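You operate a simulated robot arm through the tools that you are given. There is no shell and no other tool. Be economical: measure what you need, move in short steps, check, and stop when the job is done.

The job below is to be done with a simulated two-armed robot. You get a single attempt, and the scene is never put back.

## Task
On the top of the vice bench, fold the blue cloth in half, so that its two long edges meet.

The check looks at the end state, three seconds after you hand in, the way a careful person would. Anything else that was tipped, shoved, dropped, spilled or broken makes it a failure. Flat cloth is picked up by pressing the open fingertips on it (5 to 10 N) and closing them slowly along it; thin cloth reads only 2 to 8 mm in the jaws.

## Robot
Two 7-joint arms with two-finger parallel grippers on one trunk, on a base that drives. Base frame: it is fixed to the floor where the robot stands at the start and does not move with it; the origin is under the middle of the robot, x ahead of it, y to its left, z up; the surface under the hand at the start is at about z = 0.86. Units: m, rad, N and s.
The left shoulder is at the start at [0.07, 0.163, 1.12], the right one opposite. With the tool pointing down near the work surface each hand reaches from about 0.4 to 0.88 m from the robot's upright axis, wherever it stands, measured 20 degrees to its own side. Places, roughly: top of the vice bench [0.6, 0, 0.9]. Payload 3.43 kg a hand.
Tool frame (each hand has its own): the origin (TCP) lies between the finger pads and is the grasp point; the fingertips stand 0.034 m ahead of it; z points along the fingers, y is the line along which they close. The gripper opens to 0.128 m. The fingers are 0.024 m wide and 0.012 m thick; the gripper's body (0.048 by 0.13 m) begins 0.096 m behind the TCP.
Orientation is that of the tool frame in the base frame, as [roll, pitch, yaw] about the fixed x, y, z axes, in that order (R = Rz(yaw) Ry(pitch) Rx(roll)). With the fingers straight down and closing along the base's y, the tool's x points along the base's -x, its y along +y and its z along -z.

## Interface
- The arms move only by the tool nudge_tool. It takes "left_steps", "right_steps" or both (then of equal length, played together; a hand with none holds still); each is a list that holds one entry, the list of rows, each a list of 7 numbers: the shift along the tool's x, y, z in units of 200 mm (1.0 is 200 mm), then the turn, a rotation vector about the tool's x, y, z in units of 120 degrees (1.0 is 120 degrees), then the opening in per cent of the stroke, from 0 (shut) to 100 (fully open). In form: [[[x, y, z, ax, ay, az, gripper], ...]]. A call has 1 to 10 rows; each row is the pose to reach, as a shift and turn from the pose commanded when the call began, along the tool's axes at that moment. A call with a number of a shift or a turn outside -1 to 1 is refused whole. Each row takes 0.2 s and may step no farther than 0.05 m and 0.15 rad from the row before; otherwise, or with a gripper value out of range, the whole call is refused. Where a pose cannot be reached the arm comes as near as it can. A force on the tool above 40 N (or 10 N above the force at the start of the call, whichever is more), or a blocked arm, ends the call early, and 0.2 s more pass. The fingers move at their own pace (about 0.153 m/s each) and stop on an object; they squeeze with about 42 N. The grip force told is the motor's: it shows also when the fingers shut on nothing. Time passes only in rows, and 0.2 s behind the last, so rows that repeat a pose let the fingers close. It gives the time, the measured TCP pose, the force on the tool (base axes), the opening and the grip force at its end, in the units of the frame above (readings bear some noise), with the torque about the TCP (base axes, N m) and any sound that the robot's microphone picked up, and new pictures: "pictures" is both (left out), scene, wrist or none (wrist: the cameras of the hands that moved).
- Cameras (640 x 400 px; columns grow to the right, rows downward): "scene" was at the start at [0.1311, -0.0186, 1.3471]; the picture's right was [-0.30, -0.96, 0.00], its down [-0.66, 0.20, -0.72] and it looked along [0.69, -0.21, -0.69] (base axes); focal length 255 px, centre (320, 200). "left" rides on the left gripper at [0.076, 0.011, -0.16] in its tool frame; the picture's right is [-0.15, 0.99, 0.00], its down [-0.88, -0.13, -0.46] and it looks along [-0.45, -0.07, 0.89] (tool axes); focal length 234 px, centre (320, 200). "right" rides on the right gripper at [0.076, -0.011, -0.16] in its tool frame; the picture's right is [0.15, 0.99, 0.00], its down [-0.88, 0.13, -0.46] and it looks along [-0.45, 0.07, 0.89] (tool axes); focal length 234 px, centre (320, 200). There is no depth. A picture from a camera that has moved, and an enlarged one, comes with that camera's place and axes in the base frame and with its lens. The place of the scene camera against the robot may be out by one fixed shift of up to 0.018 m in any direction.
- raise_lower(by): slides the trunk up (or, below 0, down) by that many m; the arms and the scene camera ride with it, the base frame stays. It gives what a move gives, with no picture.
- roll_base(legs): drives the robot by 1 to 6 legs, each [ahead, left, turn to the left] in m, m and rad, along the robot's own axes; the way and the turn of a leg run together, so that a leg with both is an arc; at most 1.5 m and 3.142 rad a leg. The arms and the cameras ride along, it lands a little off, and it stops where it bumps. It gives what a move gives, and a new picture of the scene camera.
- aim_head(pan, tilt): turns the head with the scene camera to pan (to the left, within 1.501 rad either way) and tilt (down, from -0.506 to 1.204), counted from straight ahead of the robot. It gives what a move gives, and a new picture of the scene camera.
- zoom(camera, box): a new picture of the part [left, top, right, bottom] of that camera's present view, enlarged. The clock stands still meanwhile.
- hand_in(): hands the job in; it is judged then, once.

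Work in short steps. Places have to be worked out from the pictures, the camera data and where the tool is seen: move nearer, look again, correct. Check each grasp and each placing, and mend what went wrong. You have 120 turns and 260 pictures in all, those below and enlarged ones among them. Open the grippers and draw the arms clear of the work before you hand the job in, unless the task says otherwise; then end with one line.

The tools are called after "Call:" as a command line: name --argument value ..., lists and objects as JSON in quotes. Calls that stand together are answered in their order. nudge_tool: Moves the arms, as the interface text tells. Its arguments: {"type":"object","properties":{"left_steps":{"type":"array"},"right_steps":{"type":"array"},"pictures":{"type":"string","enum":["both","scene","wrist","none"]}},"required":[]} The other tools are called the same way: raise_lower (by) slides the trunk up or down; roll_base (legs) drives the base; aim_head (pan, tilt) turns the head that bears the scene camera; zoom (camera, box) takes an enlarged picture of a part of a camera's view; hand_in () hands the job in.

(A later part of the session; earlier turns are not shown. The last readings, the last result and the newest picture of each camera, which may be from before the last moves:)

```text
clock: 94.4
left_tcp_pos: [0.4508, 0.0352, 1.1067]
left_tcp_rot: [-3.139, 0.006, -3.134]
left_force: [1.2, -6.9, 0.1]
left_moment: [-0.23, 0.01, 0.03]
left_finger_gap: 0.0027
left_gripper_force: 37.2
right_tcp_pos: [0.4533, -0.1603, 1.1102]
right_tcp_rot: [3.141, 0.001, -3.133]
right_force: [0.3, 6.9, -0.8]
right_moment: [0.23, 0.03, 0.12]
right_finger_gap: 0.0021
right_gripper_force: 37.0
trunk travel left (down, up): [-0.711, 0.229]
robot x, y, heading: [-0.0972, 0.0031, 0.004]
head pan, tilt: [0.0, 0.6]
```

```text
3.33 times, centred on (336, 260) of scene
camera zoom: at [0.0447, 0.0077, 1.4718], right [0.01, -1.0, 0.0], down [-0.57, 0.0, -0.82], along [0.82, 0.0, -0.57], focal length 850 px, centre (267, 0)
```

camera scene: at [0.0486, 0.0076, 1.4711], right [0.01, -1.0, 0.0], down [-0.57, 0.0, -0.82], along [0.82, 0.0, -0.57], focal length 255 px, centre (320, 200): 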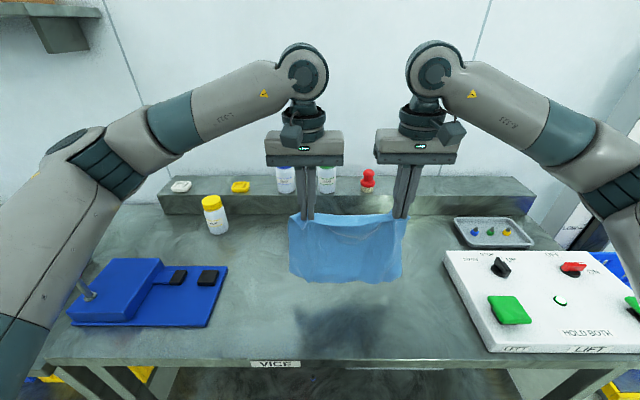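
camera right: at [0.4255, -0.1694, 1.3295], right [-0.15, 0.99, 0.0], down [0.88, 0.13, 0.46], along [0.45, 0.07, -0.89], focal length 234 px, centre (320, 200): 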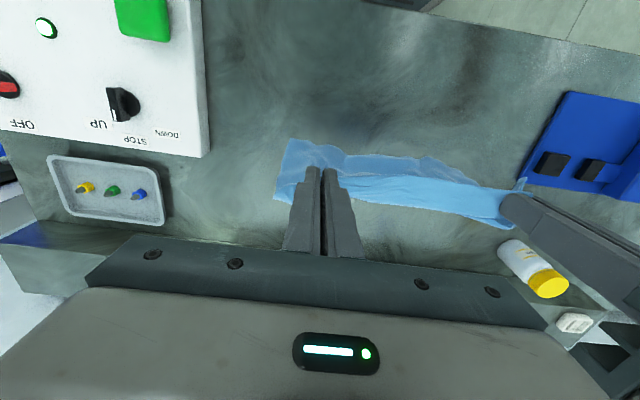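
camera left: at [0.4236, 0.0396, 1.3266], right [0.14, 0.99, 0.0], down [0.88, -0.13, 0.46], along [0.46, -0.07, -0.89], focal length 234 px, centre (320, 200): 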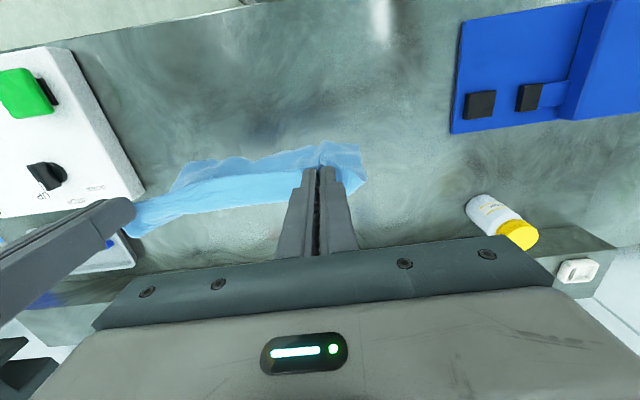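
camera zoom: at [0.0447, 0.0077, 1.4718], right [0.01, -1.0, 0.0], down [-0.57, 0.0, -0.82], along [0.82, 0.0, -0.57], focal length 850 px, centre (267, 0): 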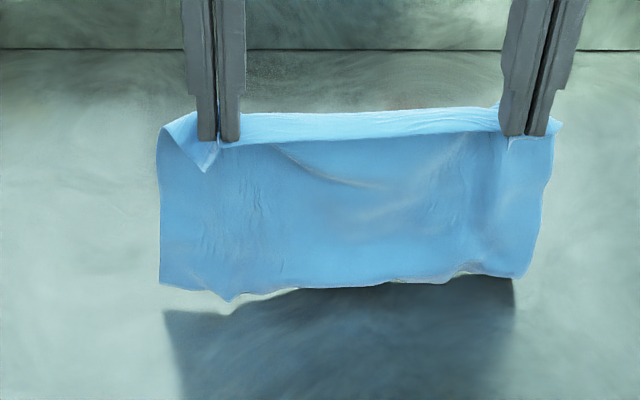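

Call:
zoom --camera "left" --box '[0, 0, 640, 400]'

Call:
zoom --camera "right" --box '[0, 0, 640, 400]'

```text
1.00 times, centred on (320, 200) of left (not enlarged: the box is as wide or as high as the picture)
camera zoom: at [0.3748, 0.0452, 1.2653], right [0.14, 0.99, 0.0], down [0.88, -0.12, 0.46], along [0.46, -0.07, -0.89], focal length 234 px, centre (320, 200)
```

zoom: 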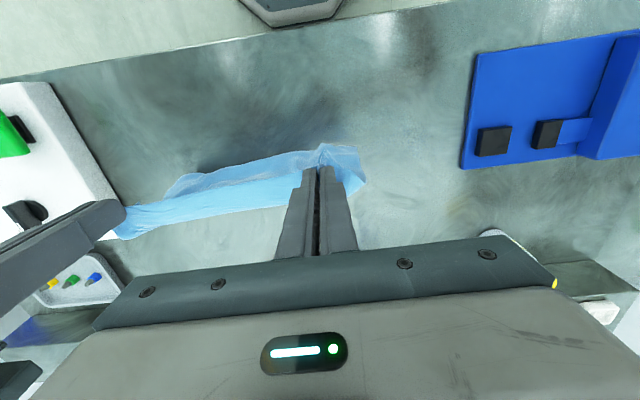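

```text
1.00 times, centred on (320, 200) of right (not enlarged: the box is as wide or as high as the picture)
camera zoom: at [0.3777, -0.1737, 1.2687], right [-0.15, 0.99, 0.0], down [0.88, 0.14, 0.46], along [0.45, 0.07, -0.89], focal length 234 px, centre (320, 200)
```

zoom: 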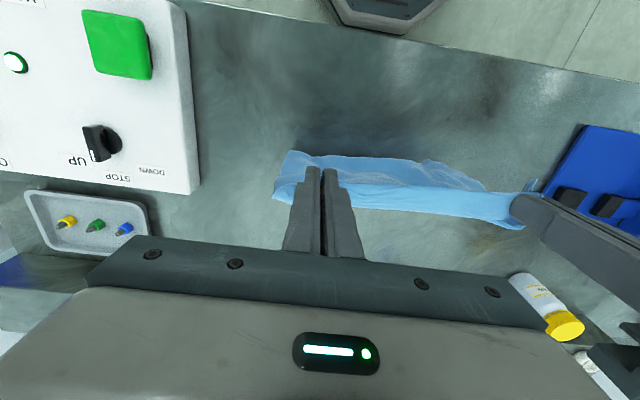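

The lower edge hangs at about x = 0.485, just above the bench. I'll back up 4 cm first so the whole fold stays well within reach, then lower to touch.

Call:
roll_base --legs '[[-0.04, 0, 0]]'

Call:
nudge_tool --left_steps '[[[-0.03, 0, 0.06, 0, 0, 0, 0], [-0.08, 0, 0.12, 0, 0, 0, 0], [-0.16, 0, 0.18, 0, 0, 0, 0], [-0.25, 0, 0.24, 0, 0, 0, 0], [-0.35, 0, 0.32, 0, 0, 0, 0]]]' --right_steps '[[[-0.03, 0, 0.06, 0, 0, 0, 0], [-0.08, 0, 0.12, 0, 0, 0, 0], [-0.16, 0, 0.18, 0, 0, 0, 0], [-0.25, 0, 0.24, 0, 0, 0, 0], [-0.35, 0, 0.32, 0, 0, 0, 0]]]' --pictures "both"

Call:
zoom --camera "scene" --box '[240, 200, 432, 320]'

```text
clock: 95.3
left_tcp_pos: [0.4153, 0.0355, 1.1042]
left_tcp_rot: [-3.14, 0.001, -3.134]
left_force: [1.6, -6.5, 1.2]
left_moment: [-0.23, 0.04, 0.04]
left_finger_gap: 0.0026
left_gripper_force: 37.0
right_tcp_pos: [0.417, -0.16, 1.1087]
right_tcp_rot: [-3.141, -0.002, -3.135]
right_force: [-0.1, 6.8, -0.4]
right_moment: [0.24, 0.11, 0.13]
right_finger_gap: 0.002
right_gripper_force: 37.1
trunk travel left (down, up): [-0.711, 0.229]
robot x, y, heading: [-0.1364, 0.0003, 0.006]
head pan, tilt: [0.0, 0.6]
camera scene: at [0.0093, 0.0076, 1.4711], right [0.01, -1.0, 0.0], down [-0.57, 0.0, -0.82], along [0.82, 0.01, -0.57], focal length 255 px, centre (320, 200)
```

scene: 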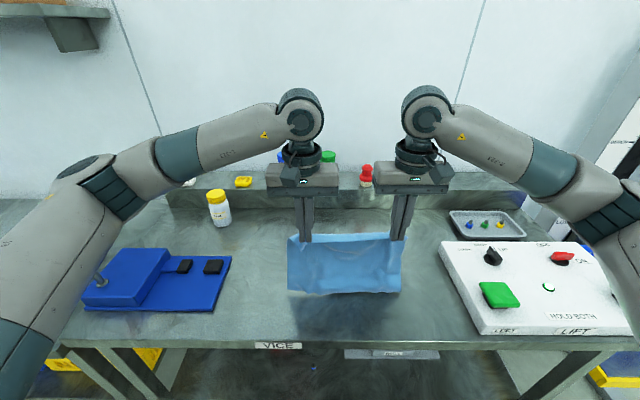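

```text
clock: 96.5
left_tcp_pos: [0.4817, 0.0374, 1.0417]
left_tcp_rot: [-3.14, 0.003, -3.133]
left_force: [1.9, -6.7, 0.0]
left_moment: [-0.25, -0.04, 0.04]
left_finger_gap: 0.0024
left_gripper_force: 37.1
right_tcp_pos: [0.4844, -0.1606, 1.0465]
right_tcp_rot: [-3.141, 0.002, -3.136]
right_force: [-0.2, 7.4, 0.1]
right_moment: [0.27, 0.05, 0.13]
right_finger_gap: 0.002
right_gripper_force: 37.2
trunk travel left (down, up): [-0.711, 0.229]
robot x, y, heading: [-0.1356, -0.0033, 0.002]
head pan, tilt: [0.0, 0.6]
camera scene: at [0.0059, 0.0076, 1.4717], right [0.01, -1.0, 0.0], down [-0.57, 0.0, -0.82], along [0.82, 0.01, -0.57], focal length 255 px, centre (320, 200)
camera right: at [0.4089, -0.1728, 1.2047], right [-0.15, 0.99, 0.0], down [0.88, 0.14, 0.46], along [0.45, 0.07, -0.89], focal length 234 px, centre (320, 200)
camera left: at [0.406, 0.0468, 1.2006], right [0.14, 0.99, 0.0], down [0.88, -0.12, 0.46], along [0.45, -0.07, -0.89], focal length 234 px, centre (320, 200)
```

scene: 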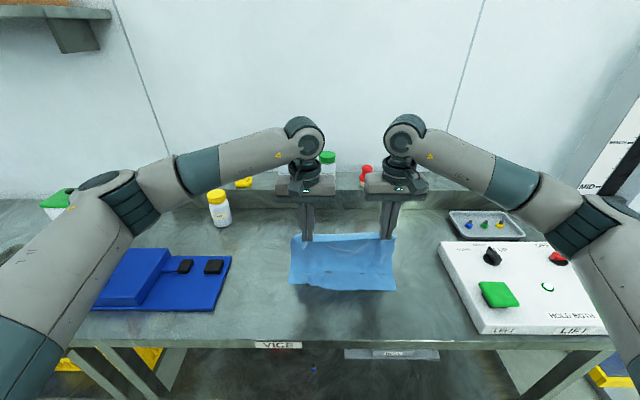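
right: 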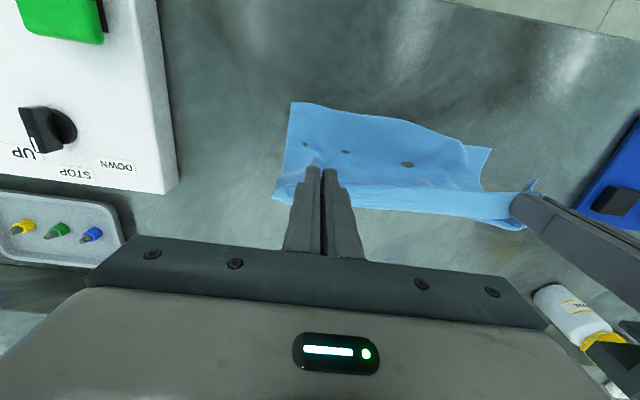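
left: 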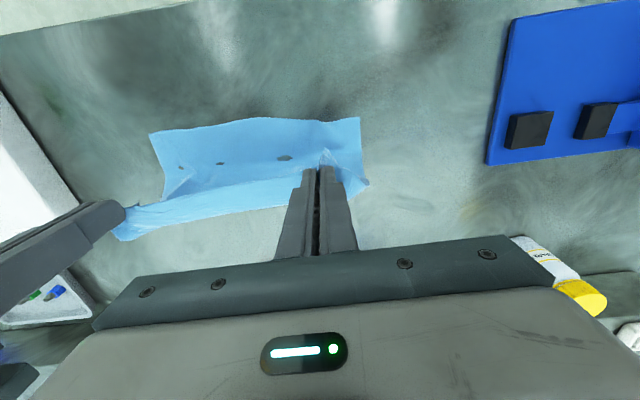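

```text
3.33 times, centred on (336, 260) of scene
camera zoom: at [0.0059, 0.0076, 1.4717], right [0.01, -1.0, 0.0], down [-0.57, 0.0, -0.82], along [0.82, 0.01, -0.57], focal length 850 px, centre (267, 0)
```

zoom: 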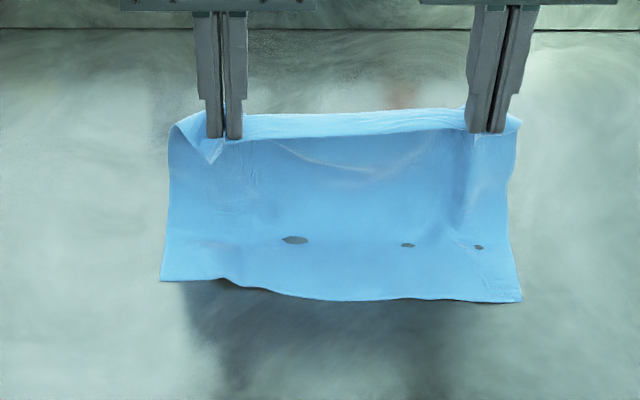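

The lower edge is landing, with the bench just showing through at the contact line at x ≈ 0.49, and the laid edge is at x ≈ 0.43–0.45. I'll continue diagonally forward and down to lay most of the sheet flat.

Call:
nudge_tool --left_steps '[[[-0.1, 0, 0.1, 0, 0, 0, 0], [-0.2, 0, 0.2, 0, 0, 0, 0], [-0.3, 0, 0.3, 0, 0, 0, 0], [-0.4, 0, 0.4, 0, 0, 0, 0], [-0.5, 0, 0.49, 0, 0, 0, 0]]]' --right_steps '[[[-0.1, 0, 0.1, 0, 0, 0, 0], [-0.2, 0, 0.2, 0, 0, 0, 0], [-0.3, 0, 0.3, 0, 0, 0, 0], [-0.4, 0, 0.4, 0, 0, 0, 0], [-0.5, 0, 0.51, 0, 0, 0, 0]]]' --pictures "both"

Call:
zoom --camera "scene" --box '[240, 200, 432, 320]'

```text
clock: 97.7
left_tcp_pos: [0.5834, 0.0364, 0.9444]
left_tcp_rot: [-3.135, 0.004, -3.134]
left_force: [0.8, -9.6, 0.2]
left_moment: [-0.37, -0.01, 0.04]
left_finger_gap: 0.0026
left_gripper_force: 37.6
right_tcp_pos: [0.5849, -0.1614, 0.9414]
right_tcp_rot: [3.14, 0.0, -3.134]
right_force: [-1.7, 11.4, -0.5]
right_moment: [0.4, 0.08, 0.19]
right_finger_gap: 0.002
right_gripper_force: 37.0
trunk travel left (down, up): [-0.711, 0.229]
robot x, y, heading: [-0.1357, 0.0007, 0.006]
head pan, tilt: [0.0, 0.6]
camera scene: at [0.0062, 0.0075, 1.4717], right [0.01, -1.0, 0.0], down [-0.57, 0.0, -0.82], along [0.82, 0.01, -0.57], focal length 255 px, centre (320, 200)
camera right: at [0.5099, -0.1742, 1.1003], right [-0.15, 0.99, 0.0], down [0.88, 0.14, 0.46], along [0.45, 0.07, -0.89], focal length 234 px, centre (320, 200)
camera left: at [0.5082, 0.0475, 1.1027], right [0.14, 0.99, 0.0], down [0.88, -0.12, 0.46], along [0.45, -0.07, -0.89], focal length 234 px, centre (320, 200)
```

scene: 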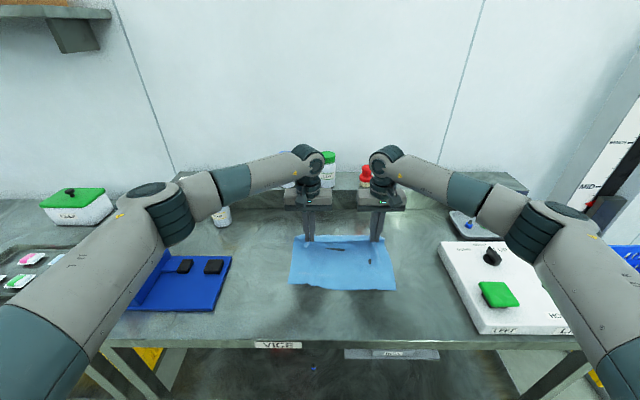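
right: 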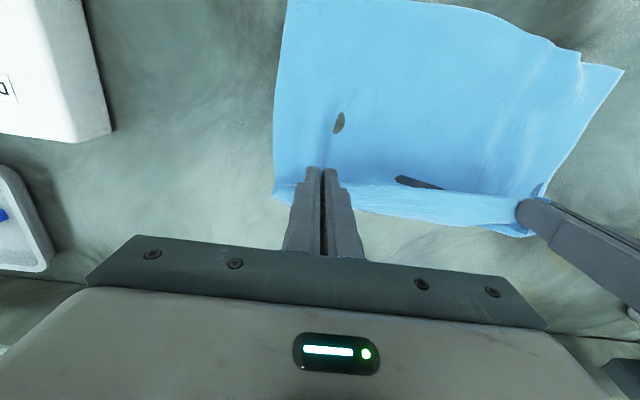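
left: 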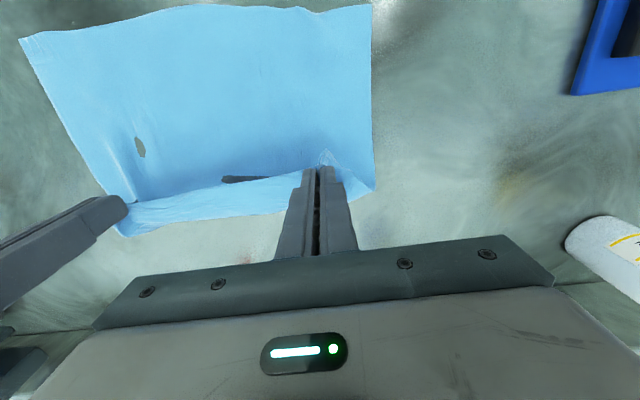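

```text
3.33 times, centred on (336, 260) of scene
camera zoom: at [0.0062, 0.0075, 1.4717], right [0.01, -1.0, 0.0], down [-0.57, 0.0, -0.82], along [0.82, 0.01, -0.57], focal length 850 px, centre (267, 0)
```

zoom: 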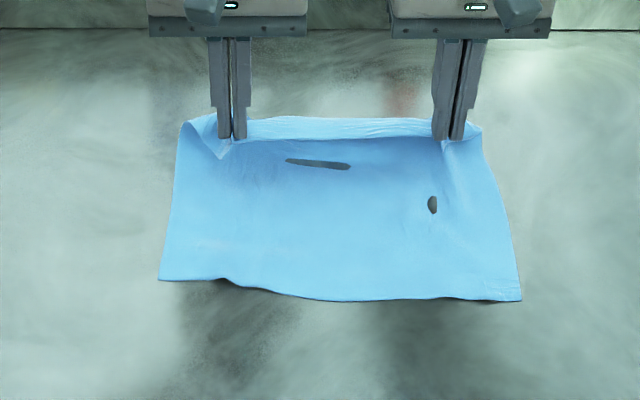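

The sheet is laid flat and the held edge stands about 5 cm up at x ≈ 0.585, with its free rim on the robot side. I'll lower a bit more, ease the sideways tension, and then drive back 0.125 m at that low height to pull the held edge over.

Call:
nudge_tool --left_steps '[[[-0.03, -0.005, 0.04, 0, 0, 0, 0], [-0.06, -0.008, 0.08, 0, 0, 0, 0]]]' --right_steps '[[[-0.03, 0.005, 0.035, 0, 0, 0, 0], [-0.06, 0.008, 0.07, 0, 0, 0, 0]]]' --pictures "none"

Call:
roll_base --legs '[[-0.125, 0, 0]]'

Call:
zoom --camera "scene" --box '[240, 160, 432, 280]'

Call:
zoom --camera "right" --box '[0, 0, 640, 400]'

Call:
zoom --camera "left" --box '[0, 0, 640, 400]'

```text
clock: 98.3
left_tcp_pos: [0.5951, 0.0369, 0.9296]
left_tcp_rot: [-3.139, 0.002, -3.135]
left_force: [1.1, -5.5, 0.6]
left_moment: [-0.19, -0.02, 0.05]
left_finger_gap: 0.0025
left_gripper_force: 37.1
right_tcp_pos: [0.596, -0.1591, 0.9299]
right_tcp_rot: [3.141, 0.001, -3.134]
right_force: [-0.9, 5.3, 0.1]
right_moment: [0.19, 0.0, 0.12]
right_finger_gap: 0.0022
right_gripper_force: 36.7
trunk travel left (down, up): [-0.711, 0.229]
robot x, y, heading: [-0.1329, 0.0005, 0.011]
head pan, tilt: [0.0, 0.6]
```

```text
clock: 99.5
left_tcp_pos: [0.4715, 0.0338, 0.9306]
left_tcp_rot: [-3.14, 0.004, -3.136]
left_force: [0.0, -2.8, -0.4]
left_moment: [-0.12, -0.03, 0.07]
left_finger_gap: 0.0025
left_gripper_force: 37.3
right_tcp_pos: [0.4706, -0.1614, 0.9286]
right_tcp_rot: [3.141, 0.0, -3.14]
right_force: [0.5, 3.2, 1.2]
right_moment: [0.13, 0.05, 0.07]
right_finger_gap: 0.0023
right_gripper_force: 36.7
trunk travel left (down, up): [-0.711, 0.229]
robot x, y, heading: [-0.2624, 0.0011, 0.005]
head pan, tilt: [0.0, 0.6]
camera scene: at [-0.1206, 0.0065, 1.4716], right [0.0, -1.0, 0.0], down [-0.57, 0.0, -0.82], along [0.82, 0.0, -0.57], focal length 255 px, centre (320, 200)
```

scene: 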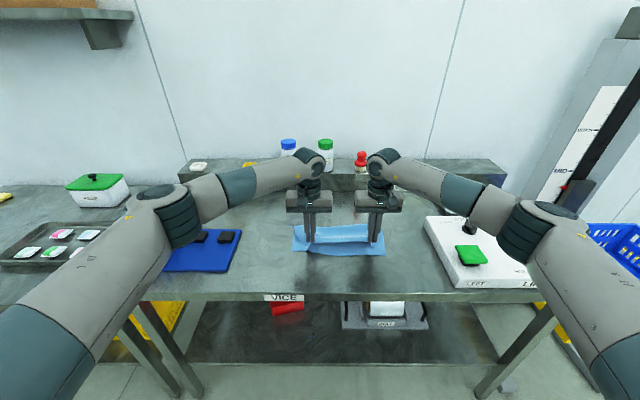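

```text
3.33 times, centred on (336, 220) of scene
camera zoom: at [-0.1206, 0.0065, 1.4716], right [0.0, -1.0, 0.0], down [-0.57, 0.0, -0.82], along [0.82, 0.0, -0.57], focal length 850 px, centre (267, 133)
```

zoom: 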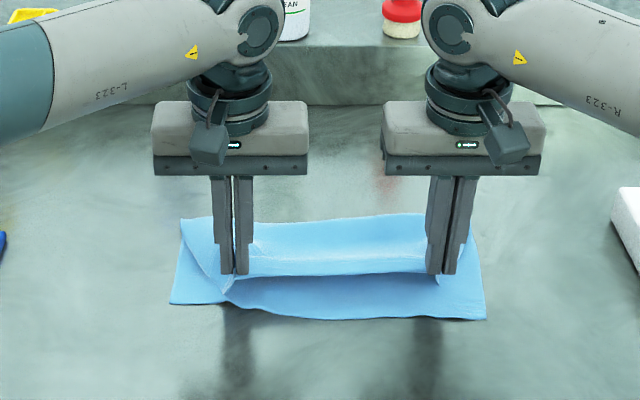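

```text
1.00 times, centred on (320, 200) of right (not enlarged: the box is as wide or as high as the picture)
camera zoom: at [0.3944, -0.1737, 1.0881], right [-0.15, 0.99, 0.0], down [0.88, 0.13, 0.46], along [0.45, 0.07, -0.89], focal length 234 px, centre (320, 200)
```

zoom: 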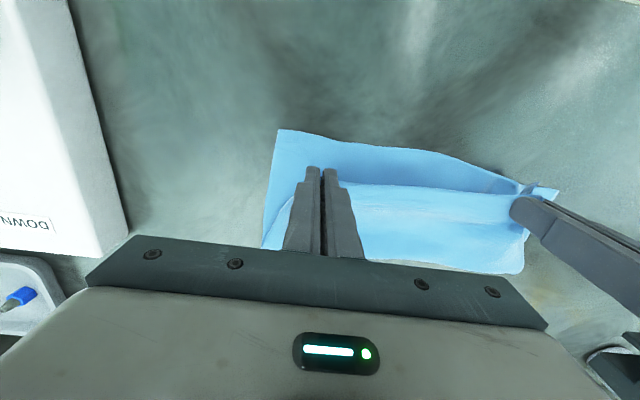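

```text
1.00 times, centred on (320, 200) of left (not enlarged: the box is as wide or as high as the picture)
camera zoom: at [0.3933, 0.0431, 1.0884], right [0.14, 0.99, 0.0], down [0.88, -0.12, 0.46], along [0.45, -0.07, -0.89], focal length 234 px, centre (320, 200)
```

zoom: 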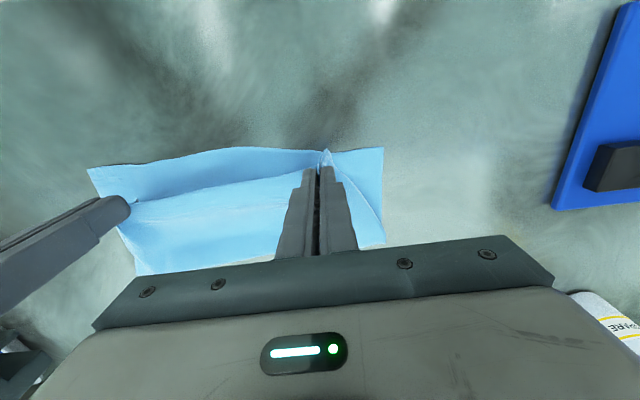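

The fold is forming well, with the crease at 0.567–0.584. The laid near edge runs from (0.459, 0.092) to (0.441, −0.20). I'll move the right hand back 18 mm and the left hand forward 4 mm so the held edge is parallel to it, then lower.

Call:
nudge_tool --left_steps '[[[-0.01, 0, 0.03, 0, 0, 0, 0], [-0.02, 0, 0.06, 0, 0, 0, 0], [-0.02, 0, 0.09, 0, 0, 0, 0], [-0.02, 0, 0.12, 0, 0, 0, 0]]]' --right_steps '[[[0.03, 0, 0.03, 0, 0, 0, 0], [0.06, 0, 0.06, 0, 0, 0, 0], [0.09, 0, 0.09, 0, 0, 0, 0], [0.09, 0, 0.12, 0, 0, 0, 0]]]' --pictures "wrist"

```text
clock: 100.5
left_tcp_pos: [0.4729, 0.0328, 0.9057]
left_tcp_rot: [-3.14, 0.003, -3.137]
left_force: [-0.2, -3.3, -0.1]
left_moment: [-0.1, 0.02, 0.03]
left_finger_gap: 0.0024
left_gripper_force: 37.0
right_tcp_pos: [0.4511, -0.1624, 0.9063]
right_tcp_rot: [3.141, 0.001, -3.137]
right_force: [-1.0, 3.7, -0.5]
right_moment: [0.16, -0.01, 0.1]
right_finger_gap: 0.0019
right_gripper_force: 37.0
trunk travel left (down, up): [-0.711, 0.229]
robot x, y, heading: [-0.2635, 0.0036, 0.006]
head pan, tilt: [0.0, 0.6]
camera right: at [0.3768, -0.1744, 1.0644], right [-0.15, 0.99, 0.0], down [0.88, 0.13, 0.46], along [0.45, 0.07, -0.89], focal length 234 px, centre (320, 200)
camera left: at [0.3973, 0.0431, 1.0651], right [0.14, 0.99, 0.0], down [0.88, -0.12, 0.46], along [0.45, -0.07, -0.89], focal length 234 px, centre (320, 200)
```

right: 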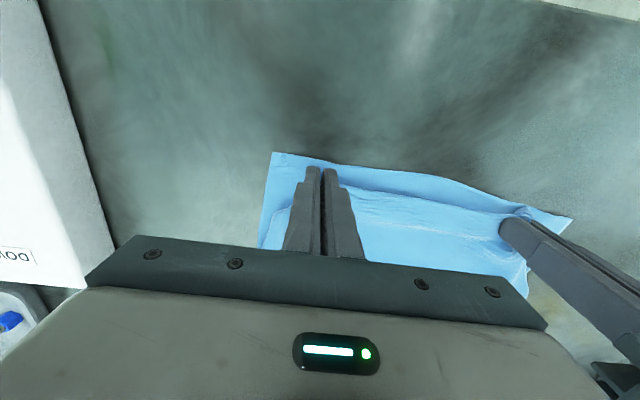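
left: 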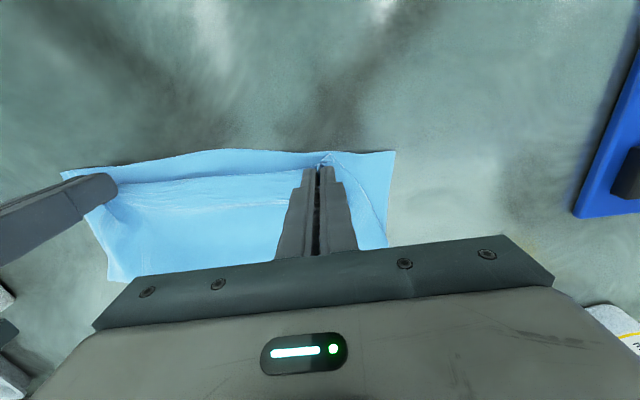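

The held edge is still about 15 mm short of the lower edge. I'll move the left back 11 mm and the right 16 mm, lower to just above the cloth, and look.

Call:
nudge_tool --left_steps '[[[0.03, 0.005, 0.01, 0, 0, 0, 0], [0.055, 0.01, 0.02, 0, 0, 0, 0], [0.055, 0.01, 0.035, 0, 0, 0, 0]]]' --right_steps '[[[0.04, 0, 0.01, 0, 0, 0, 0], [0.08, 0, 0.02, 0, 0, 0, 0], [0.08, 0, 0.035, 0, 0, 0, 0]]]' --pictures "wrist"

Call:
zoom --camera "scene" --box '[260, 190, 420, 290]'

```text
clock: 101.3
left_tcp_pos: [0.4627, 0.0344, 0.8985]
left_tcp_rot: [-3.139, 0.004, -3.137]
left_force: [1.0, -5.2, 1.0]
left_moment: [-0.16, 0.03, 0.04]
left_finger_gap: 0.0023
left_gripper_force: 37.1
right_tcp_pos: [0.4341, -0.1616, 0.8986]
right_tcp_rot: [3.141, 0.0, -3.139]
right_force: [0.4, 5.2, 0.3]
right_moment: [0.19, -0.02, 0.09]
right_finger_gap: 0.0023
right_gripper_force: 36.7
trunk travel left (down, up): [-0.711, 0.229]
robot x, y, heading: [-0.2615, 0.0025, 0.005]
head pan, tilt: [0.0, 0.6]
camera right: at [0.3593, -0.1738, 1.0576], right [-0.15, 0.99, 0.0], down [0.88, 0.13, 0.46], along [0.45, 0.07, -0.89], focal length 234 px, centre (320, 200)
camera left: at [0.386, 0.0449, 1.0578], right [0.14, 0.99, 0.0], down [0.88, -0.12, 0.46], along [0.45, -0.07, -0.89], focal length 234 px, centre (320, 200)
```

right: 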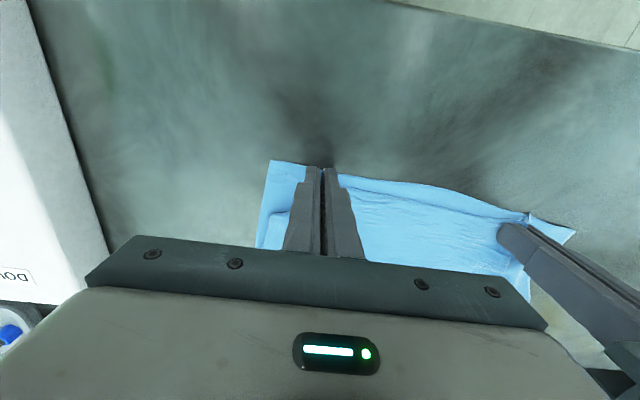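
left: 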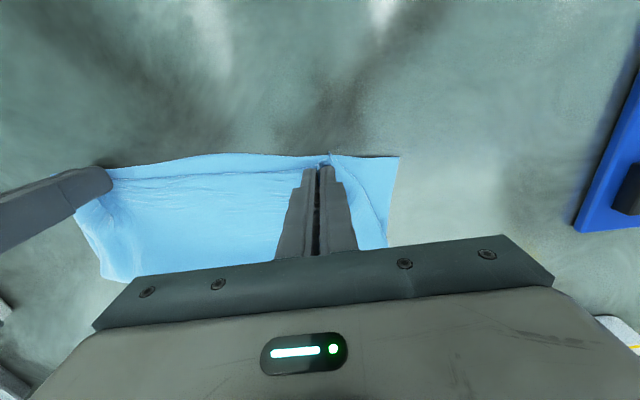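

```text
4.00 times, centred on (340, 240) of scene
camera zoom: at [-0.1213, 0.0066, 1.4718], right [0.0, -1.0, 0.0], down [-0.57, 0.0, -0.82], along [0.82, 0.0, -0.57], focal length 1020 px, centre (240, 40)
```

zoom: 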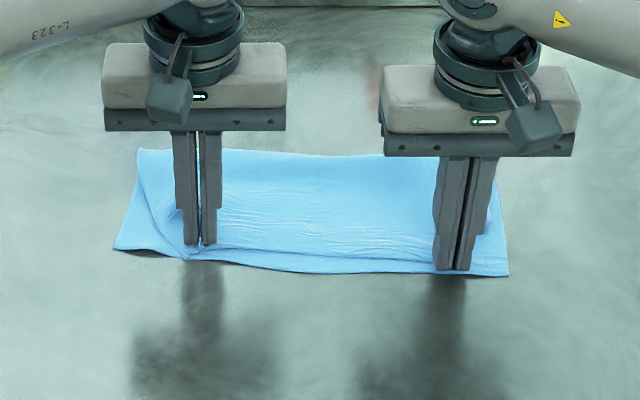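

The held edge now lies within about 8 mm of the lower edge. I'll move 5 mm more and open both grippers slowly.

Call:
nudge_tool --left_steps '[[[0.025, 0, 0, 0, 0, 0, 0], [0.03, 0, 0.005, 0, 0, 0, 0], [0.03, 0, 0.005, 0, 0, 0, 3], [0.03, 0, 0.005, 0, 0, 0, 6], [0.03, 0, 0.005, 0, 0, 0, 10], [0.03, 0, 0.005, 0, 0, 0, 15], [0.03, 0, 0.0, 0, 0, 0, 22], [0.03, 0, 0.0, 0, 0, 0, 30], [0.03, 0, -0.1, 0, 0, 0, 30], [0.03, 0, -0.3, 0, 0, 0, 30]]]' --right_steps '[[[0.025, 0, 0, 0, 0, 0, 0], [0.03, 0, 0.005, 0, 0, 0, 0], [0.03, 0, 0.005, 0, 0, 0, 3], [0.03, 0, 0.005, 0, 0, 0, 6], [0.03, 0, 0.005, 0, 0, 0, 10], [0.03, 0, 0.005, 0, 0, 0, 15], [0.03, 0, 0.0, 0, 0, 0, 22], [0.03, 0, 0.0, 0, 0, 0, 30], [0.03, 0, -0.1, 0, 0, 0, 30], [0.03, 0, -0.3, 0, 0, 0, 30]]]' --pictures "both"

Call:
zoom --camera "scene" --box '[260, 190, 420, 290]'

```text
clock: 103.5
left_tcp_pos: [0.454, 0.036, 0.9598]
left_tcp_rot: [-3.14, 0.004, -3.138]
left_force: [-0.5, -0.3, -0.6]
left_moment: [0.01, -0.05, 0.04]
left_finger_gap: 0.0382
left_gripper_force: 0.1
right_tcp_pos: [0.4281, -0.1617, 0.9608]
right_tcp_rot: [-3.141, 0.002, -3.138]
right_force: [-0.5, 0.3, -0.7]
right_moment: [0.01, -0.01, -0.02]
right_finger_gap: 0.0385
right_gripper_force: 0.0
trunk travel left (down, up): [-0.711, 0.229]
robot x, y, heading: [-0.2605, 0.0011, 0.005]
head pan, tilt: [0.0, 0.6]
camera scene: at [-0.1235, 0.0069, 1.4719], right [0.0, -1.0, 0.0], down [-0.56, 0.0, -0.83], along [0.83, 0.0, -0.56], focal length 255 px, centre (320, 200)
camera right: at [0.3524, -0.1738, 1.1192], right [-0.15, 0.99, 0.0], down [0.88, 0.13, 0.46], along [0.45, 0.07, -0.89], focal length 234 px, centre (320, 200)
camera left: at [0.3781, 0.0462, 1.1192], right [0.14, 0.99, 0.0], down [0.88, -0.12, 0.46], along [0.46, -0.07, -0.89], focal length 234 px, centre (320, 200)
```

scene: 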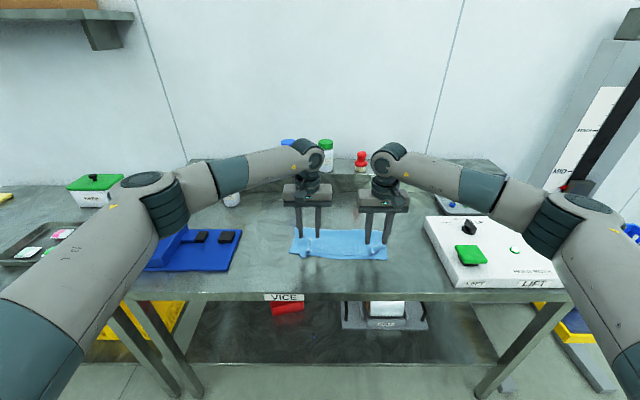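
right: 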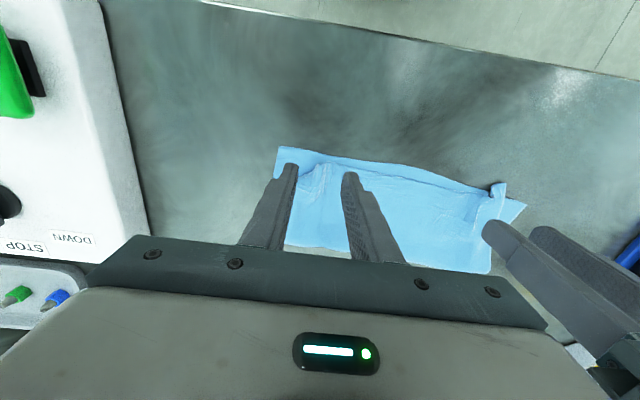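
left: 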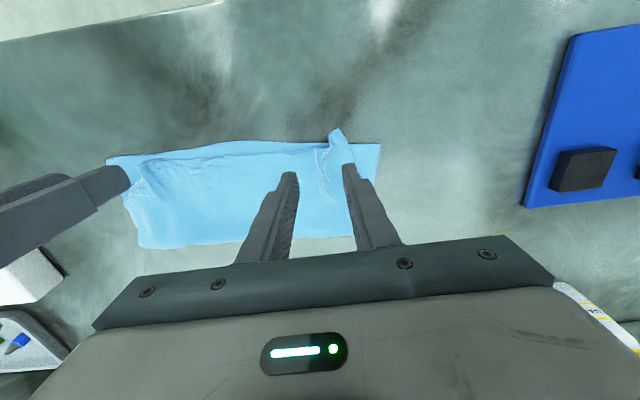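

```text
4.00 times, centred on (340, 240) of scene
camera zoom: at [-0.1235, 0.0069, 1.4719], right [0.0, -1.0, 0.0], down [-0.56, 0.0, -0.83], along [0.83, 0.0, -0.56], focal length 1020 px, centre (240, 40)
```

zoom: 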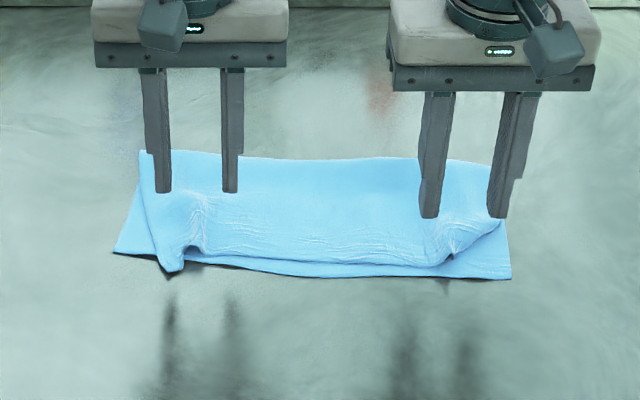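

The fold is essentially made, and only the gathered corners need spreading. I'll lift clear and inspect.

Call:
nudge_tool --left_steps '[[[0.05, 0.1, -0.15, 0, 0, 0, 30], [0.1, 0.2, -0.3, 0, 0, 0, 30], [0.15, 0.3, -0.4, 0, 0, 0, 30], [0.15, 0.4, -0.4, 0, 0, 0, 30]]]' --right_steps '[[[0.05, -0.1, -0.15, 0, 0, 0, 30], [0.05, -0.2, -0.3, 0, 0, 0, 30], [0.05, -0.2, -0.4, 0, 0, 0, 30], [0.05, -0.2, -0.4, 0, 0, 0, 30]]]' --pictures "none"

Call:
zoom --camera "left" --box '[80, 60, 400, 260]'

Call:
zoom --camera "right" --box '[240, 60, 560, 260]'

Call:
zoom --camera "scene" --box '[270, 210, 410, 298]'

```text
clock: 104.5
left_tcp_pos: [0.4236, 0.1139, 1.039]
left_tcp_rot: [-3.139, 0.004, -3.136]
left_force: [-0.9, -0.4, 0.4]
left_moment: [0.01, -0.01, 0.02]
left_finger_gap: 0.0383
left_gripper_force: 0.1
right_tcp_pos: [0.4205, -0.2002, 1.0394]
right_tcp_rot: [-3.141, 0.002, -3.138]
right_force: [0.2, 0.3, 0.1]
right_moment: [-0.01, -0.01, -0.02]
right_finger_gap: 0.0382
right_gripper_force: 0.1
trunk travel left (down, up): [-0.711, 0.229]
robot x, y, heading: [-0.2638, 0.0023, 0.006]
head pan, tilt: [0.0, 0.6]
```

```text
2.00 times, centred on (240, 160) of left
camera zoom: at [0.3478, 0.1242, 1.197], right [0.14, 0.99, 0.0], down [0.88, -0.12, 0.46], along [0.46, -0.07, -0.89], focal length 468 px, centre (480, 280)
```

zoom: 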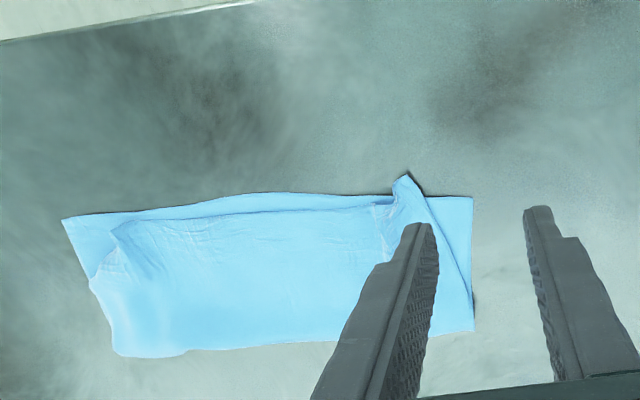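

```text
2.00 times, centred on (400, 160) of right
camera zoom: at [0.345, -0.2128, 1.1988], right [-0.15, 0.99, 0.0], down [0.88, 0.13, 0.46], along [0.45, 0.07, -0.89], focal length 468 px, centre (160, 280)
```

zoom: 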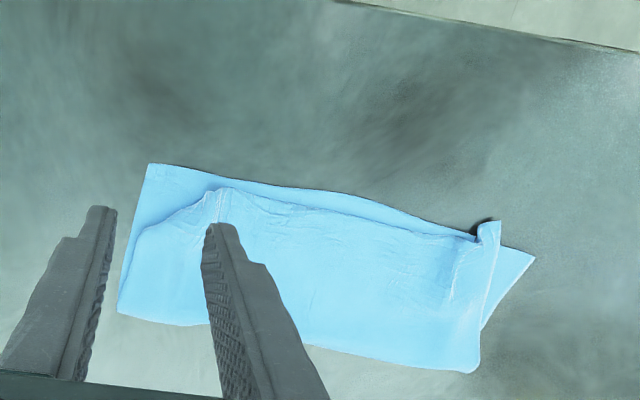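

```text
4.55 times, centred on (340, 254) of scene
camera zoom: at [-0.1219, 0.0075, 1.4719], right [0.0, -1.0, 0.0], down [-0.56, 0.0, -0.83], along [0.83, 0.0, -0.56], focal length 1159 px, centre (229, -46)
```

zoom: 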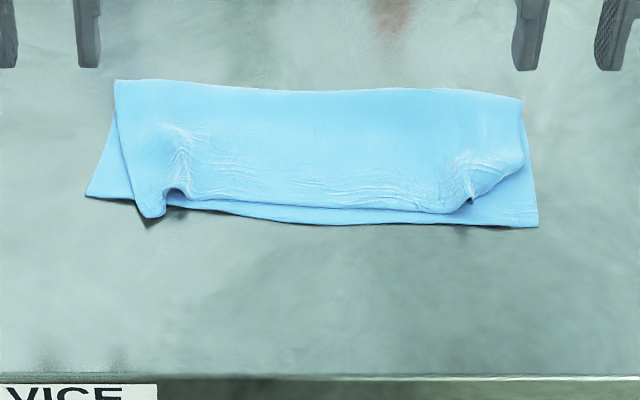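

The edges meet along the middle. The upper left corner is gathered inward, with its tip at (0.43, 0.058) where it should be at (0.451, 0.102), and the upper right corner looks tucked. I'll zoom in on the right one.

Call:
zoom --camera "right" --box '[280, 120, 420, 210]'

Call:
zoom --camera "left" --box '[90, 140, 230, 230]'

Call:
zoom --camera "scene" --box '[355, 225, 400, 265]'

```text
4.44 times, centred on (350, 165) of right
camera zoom: at [0.345, -0.2128, 1.1988], right [-0.15, 0.99, 0.0], down [0.88, 0.13, 0.46], along [0.45, 0.07, -0.89], focal length 1041 px, centre (187, 356)
```

zoom: 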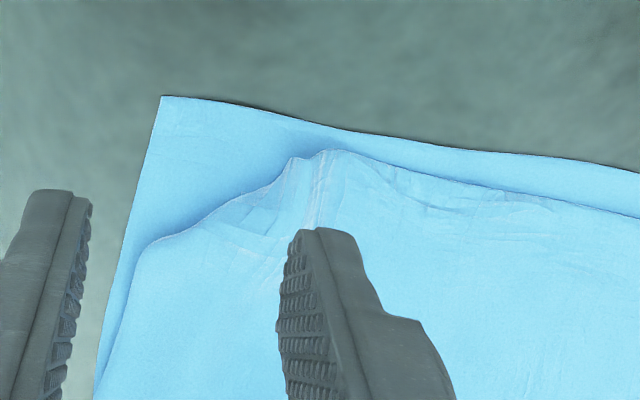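

```text
4.44 times, centred on (160, 185) of left
camera zoom: at [0.3478, 0.1242, 1.197], right [0.14, 0.99, 0.0], down [0.88, -0.12, 0.46], along [0.46, -0.07, -0.89], focal length 1041 px, centre (1031, 267)
```

zoom: 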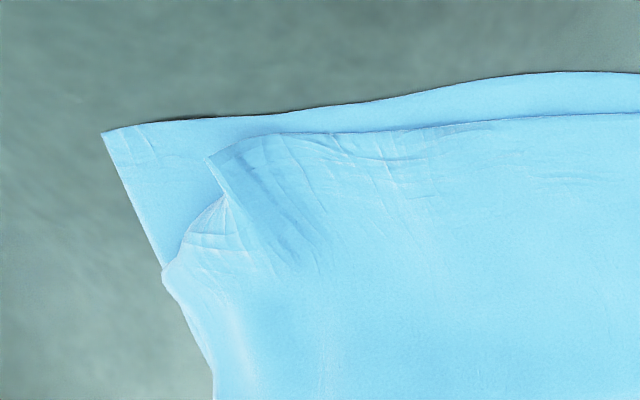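

```text
10.00 times, centred on (378, 245) of scene
camera zoom: at [-0.1219, 0.0075, 1.4719], right [0.0, -1.0, 0.0], down [-0.56, 0.0, -0.83], along [0.83, 0.0, -0.56], focal length 2549 px, centre (-255, -250)
```

zoom: 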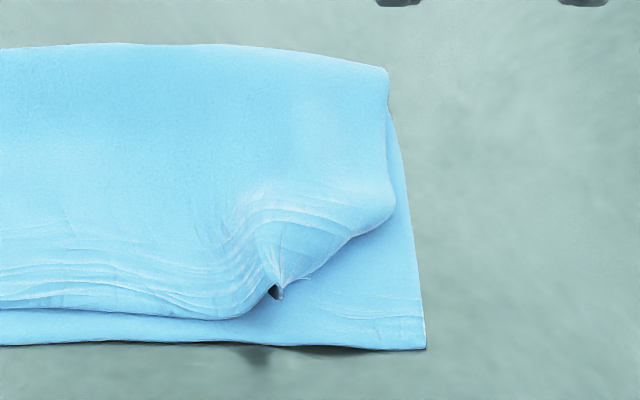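

The right corner isn't tucked. It is pulled inward to (0.474, −0.209) by the gather and should be near (0.423, −0.209). I'll close the fingers and use them as soft pushers, hovering over each corner flap first.

Call:
nudge_tool --left_steps '[[[-0.04, -0.08, 0.15, 0, 0, 0, 0], [-0.08, -0.16, 0.3, 0, 0, 0, 0], [-0.12, -0.24, 0.45, 0, 0, 0, 0], [-0.142, -0.305, 0.58, 0, 0, 0, 0], [-0.142, -0.305, 0.65, 0, 0, 0, 0]]]' --right_steps '[[[-0.08, 0.01, 0.15, 0, 0, 0, 0], [-0.16, 0.02, 0.3, 0, 0, 0, 0], [-0.24, 0.03, 0.45, 0, 0, 0, 0], [-0.2975, 0.035, 0.58, 0, 0, 0, 0], [-0.2975, 0.035, 0.65, 0, 0, 0, 0]]]' --pictures "wrist"

```text
clock: 105.7
left_tcp_pos: [0.4546, 0.0539, 0.9083]
left_tcp_rot: [-3.14, 0.005, -3.137]
left_force: [-0.1, 0.7, 0.2]
left_moment: [-0.02, -0.07, 0.01]
left_finger_gap: 0.0
left_gripper_force: 32.5
right_tcp_pos: [0.479, -0.1945, 0.9101]
right_tcp_rot: [-3.14, 0.0, -3.137]
right_force: [0.3, 0.0, -0.2]
right_moment: [0.01, -0.01, -0.01]
right_finger_gap: 0.0001
right_gripper_force: 33.4
trunk travel left (down, up): [-0.711, 0.229]
robot x, y, heading: [-0.2633, -0.0024, 0.004]
head pan, tilt: [0.0, 0.6]
camera right: at [0.4029, -0.2084, 1.0676], right [-0.15, 0.99, 0.0], down [0.88, 0.13, 0.46], along [0.45, 0.07, -0.89], focal length 234 px, centre (320, 200)
camera left: at [0.3792, 0.0638, 1.0666], right [0.14, 0.99, 0.0], down [0.88, -0.13, 0.46], along [0.46, -0.07, -0.89], focal length 234 px, centre (320, 200)
```

right: 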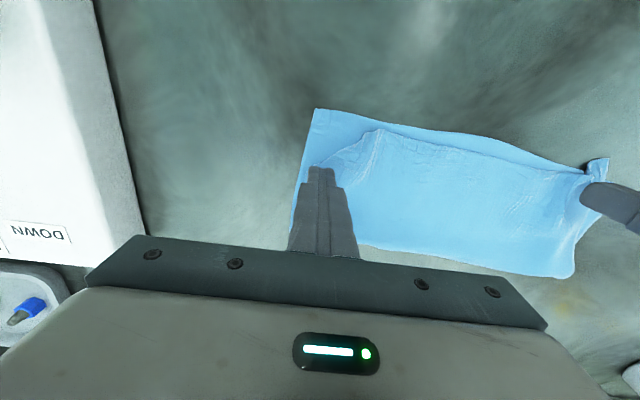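
left: 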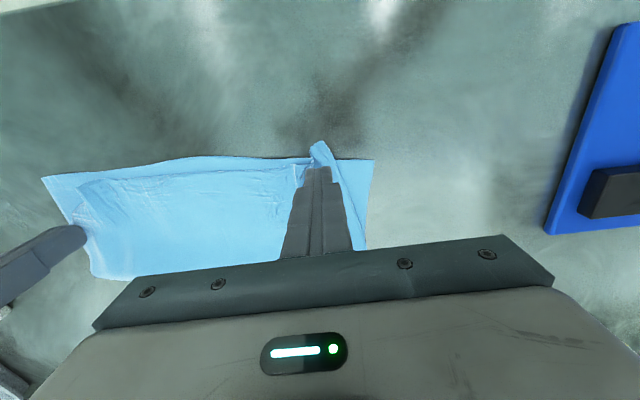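

Both are well placed. I'll descend to light contact.

Call:
nudge_tool --left_steps '[[[0, 0, 0.025, 0, 0, 0, 0], [0, 0, 0.045, 0, 0, 0, 0], [0, 0, 0.055, 0, 0, 0, 0]]]' --right_steps '[[[0, 0, 0.03, 0, 0, 0, 0], [0, 0, 0.055, 0, 0, 0, 0], [0, 0, 0.065, 0, 0, 0, 0]]]' --pictures "none"

```text
clock: 106.5
left_tcp_pos: [0.4545, 0.054, 0.8966]
left_tcp_rot: [-3.14, 0.007, -3.136]
left_force: [0.4, -0.6, 1.5]
left_moment: [-0.03, 0.01, 0.01]
left_finger_gap: 0.0002
left_gripper_force: 33.4
right_tcp_pos: [0.479, -0.1946, 0.8983]
right_tcp_rot: [-3.141, 0.004, -3.137]
right_force: [0.2, -1.4, 4.0]
right_moment: [0.01, 0.04, 0.02]
right_finger_gap: 0.0
right_gripper_force: 33.0
trunk travel left (down, up): [-0.711, 0.229]
robot x, y, heading: [-0.2636, 0.0012, -0.001]
head pan, tilt: [0.0, 0.6]
```

Right is at 4 N and left at 1.5 N. I'll add a touch on the left and drag both corners slowly outward.

Call:
nudge_tool --left_steps '[[[0, 0, 0.004, 0, 0, 0, 0], [-0.01, 0.03, 0.004, 0, 0, 0, 0], [-0.02, 0.06, 0.004, 0, 0, 0, 0], [-0.03, 0.09, 0.004, 0, 0, 0, 0], [-0.04, 0.12, 0.004, 0, 0, 0, 0], [-0.05, 0.15, 0.004, 0, 0, 0, 0]]]' --right_steps '[[[0, 0, 0.001, 0, 0, 0, 0], [0.03, -0.003, 0.001, 0, 0, 0, 0], [0.06, -0.006, 0.001, 0, 0, 0, 0], [0.09, -0.009, 0.001, 0, 0, 0, 0], [0.12, -0.012, 0.001, 0, 0, 0, 0], [0.15, -0.015, 0.001, 0, 0, 0, 0]]]' --pictures "wrist"

```text
clock: 107.9
left_tcp_pos: [0.4622, 0.0829, 0.8983]
left_tcp_rot: [-3.14, 0.006, -3.136]
left_force: [-0.4, -0.9, 2.4]
left_moment: [-0.04, 0.02, 0.03]
left_finger_gap: 0.0
left_gripper_force: 33.3
right_tcp_pos: [0.4475, -0.197, 0.8975]
right_tcp_rot: [3.141, 0.004, -3.139]
right_force: [3.3, 0.5, 10.1]
right_moment: [0.11, -0.03, -0.05]
right_finger_gap: 0.0001
right_gripper_force: 33.3
trunk travel left (down, up): [-0.711, 0.229]
robot x, y, heading: [-0.2623, -0.0016, 0.006]
head pan, tilt: [0.0, 0.6]
camera right: at [0.3721, -0.2094, 1.0555], right [-0.15, 0.99, 0.0], down [0.88, 0.13, 0.46], along [0.45, 0.07, -0.89], focal length 234 px, centre (320, 200)
camera left: at [0.3867, 0.094, 1.0565], right [0.14, 0.99, 0.0], down [0.88, -0.12, 0.46], along [0.46, -0.07, -0.89], focal length 234 px, centre (320, 200)
```

right: 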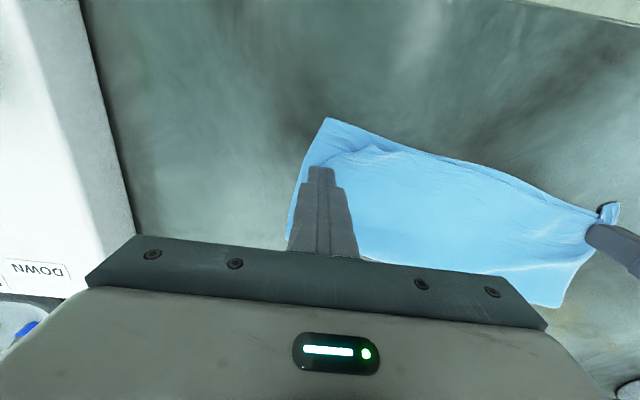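
left: 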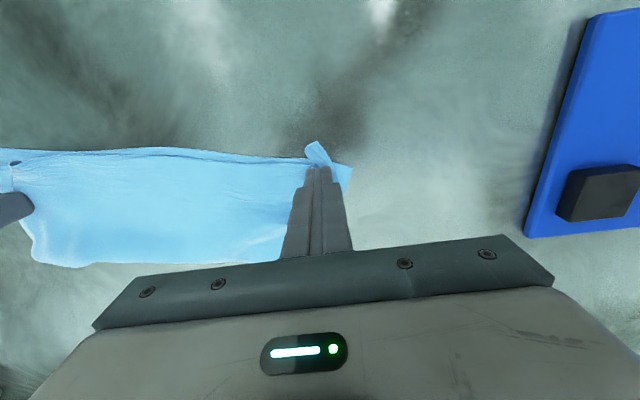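

The left flap moved out nicely. On the right both layers moved together. I'll lift both hands and look again.

Call:
nudge_tool --left_steps '[[[0, 0, -0.1, 0, 0, 0, 0], [0.1, 0.1, -0.35, 0, 0, 0, 0], [0.2, 0.25, -0.6, 0, 0, 0, 30]]]' --right_steps '[[[0, 0, -0.1, 0, 0, 0, 0], [0.05, 0, -0.35, 0, 0, 0, 0], [0.15, -0.1, -0.6, 0, 0, 0, 30]]]' --pictures "none"

Call:
zoom --camera "left" --box '[80, 60, 400, 260]'

Call:
zoom --camera "right" --box '[240, 60, 560, 260]'

Call:
zoom --camera "scene" --box '[270, 210, 410, 298]'

```text
refused: row 2 steps farther than a row can; nothing moved
```

```text
2.00 times, centred on (240, 160) of left
camera zoom: at [0.3867, 0.094, 1.0565], right [0.14, 0.99, 0.0], down [0.88, -0.12, 0.46], along [0.46, -0.07, -0.89], focal length 468 px, centre (480, 280)
```

zoom: 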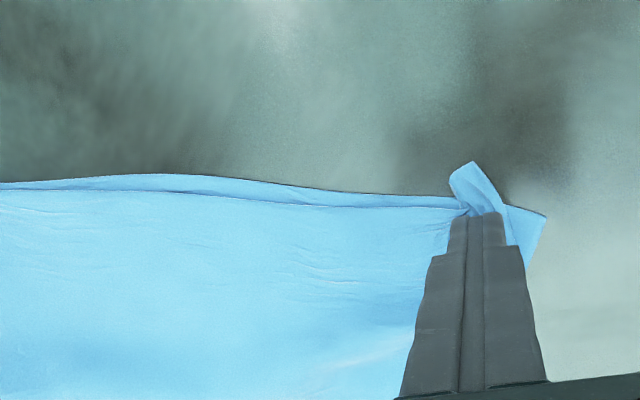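

```text
2.00 times, centred on (400, 160) of right
camera zoom: at [0.3721, -0.2094, 1.0555], right [-0.15, 0.99, 0.0], down [0.88, 0.13, 0.46], along [0.45, 0.07, -0.89], focal length 468 px, centre (160, 280)
```

zoom: 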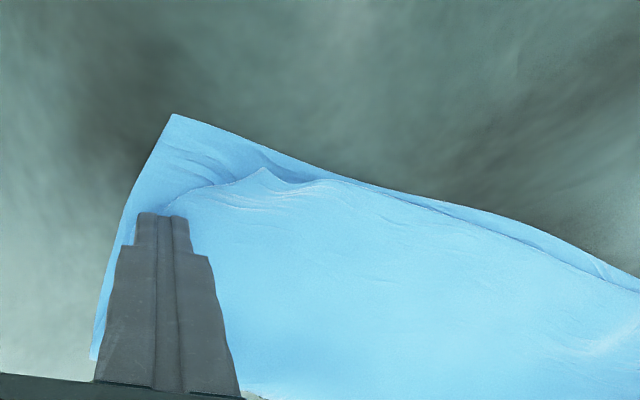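

```text
4.55 times, centred on (340, 254) of scene
camera zoom: at [-0.1228, 0.0069, 1.472], right [0.0, -1.0, 0.0], down [-0.56, 0.0, -0.83], along [0.83, 0.0, -0.56], focal length 1159 px, centre (229, -46)
```

zoom: 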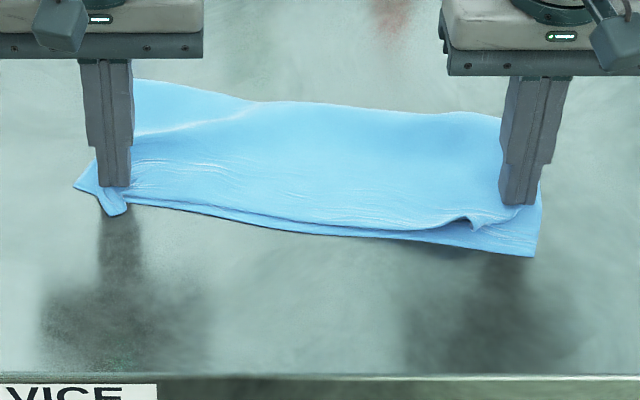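

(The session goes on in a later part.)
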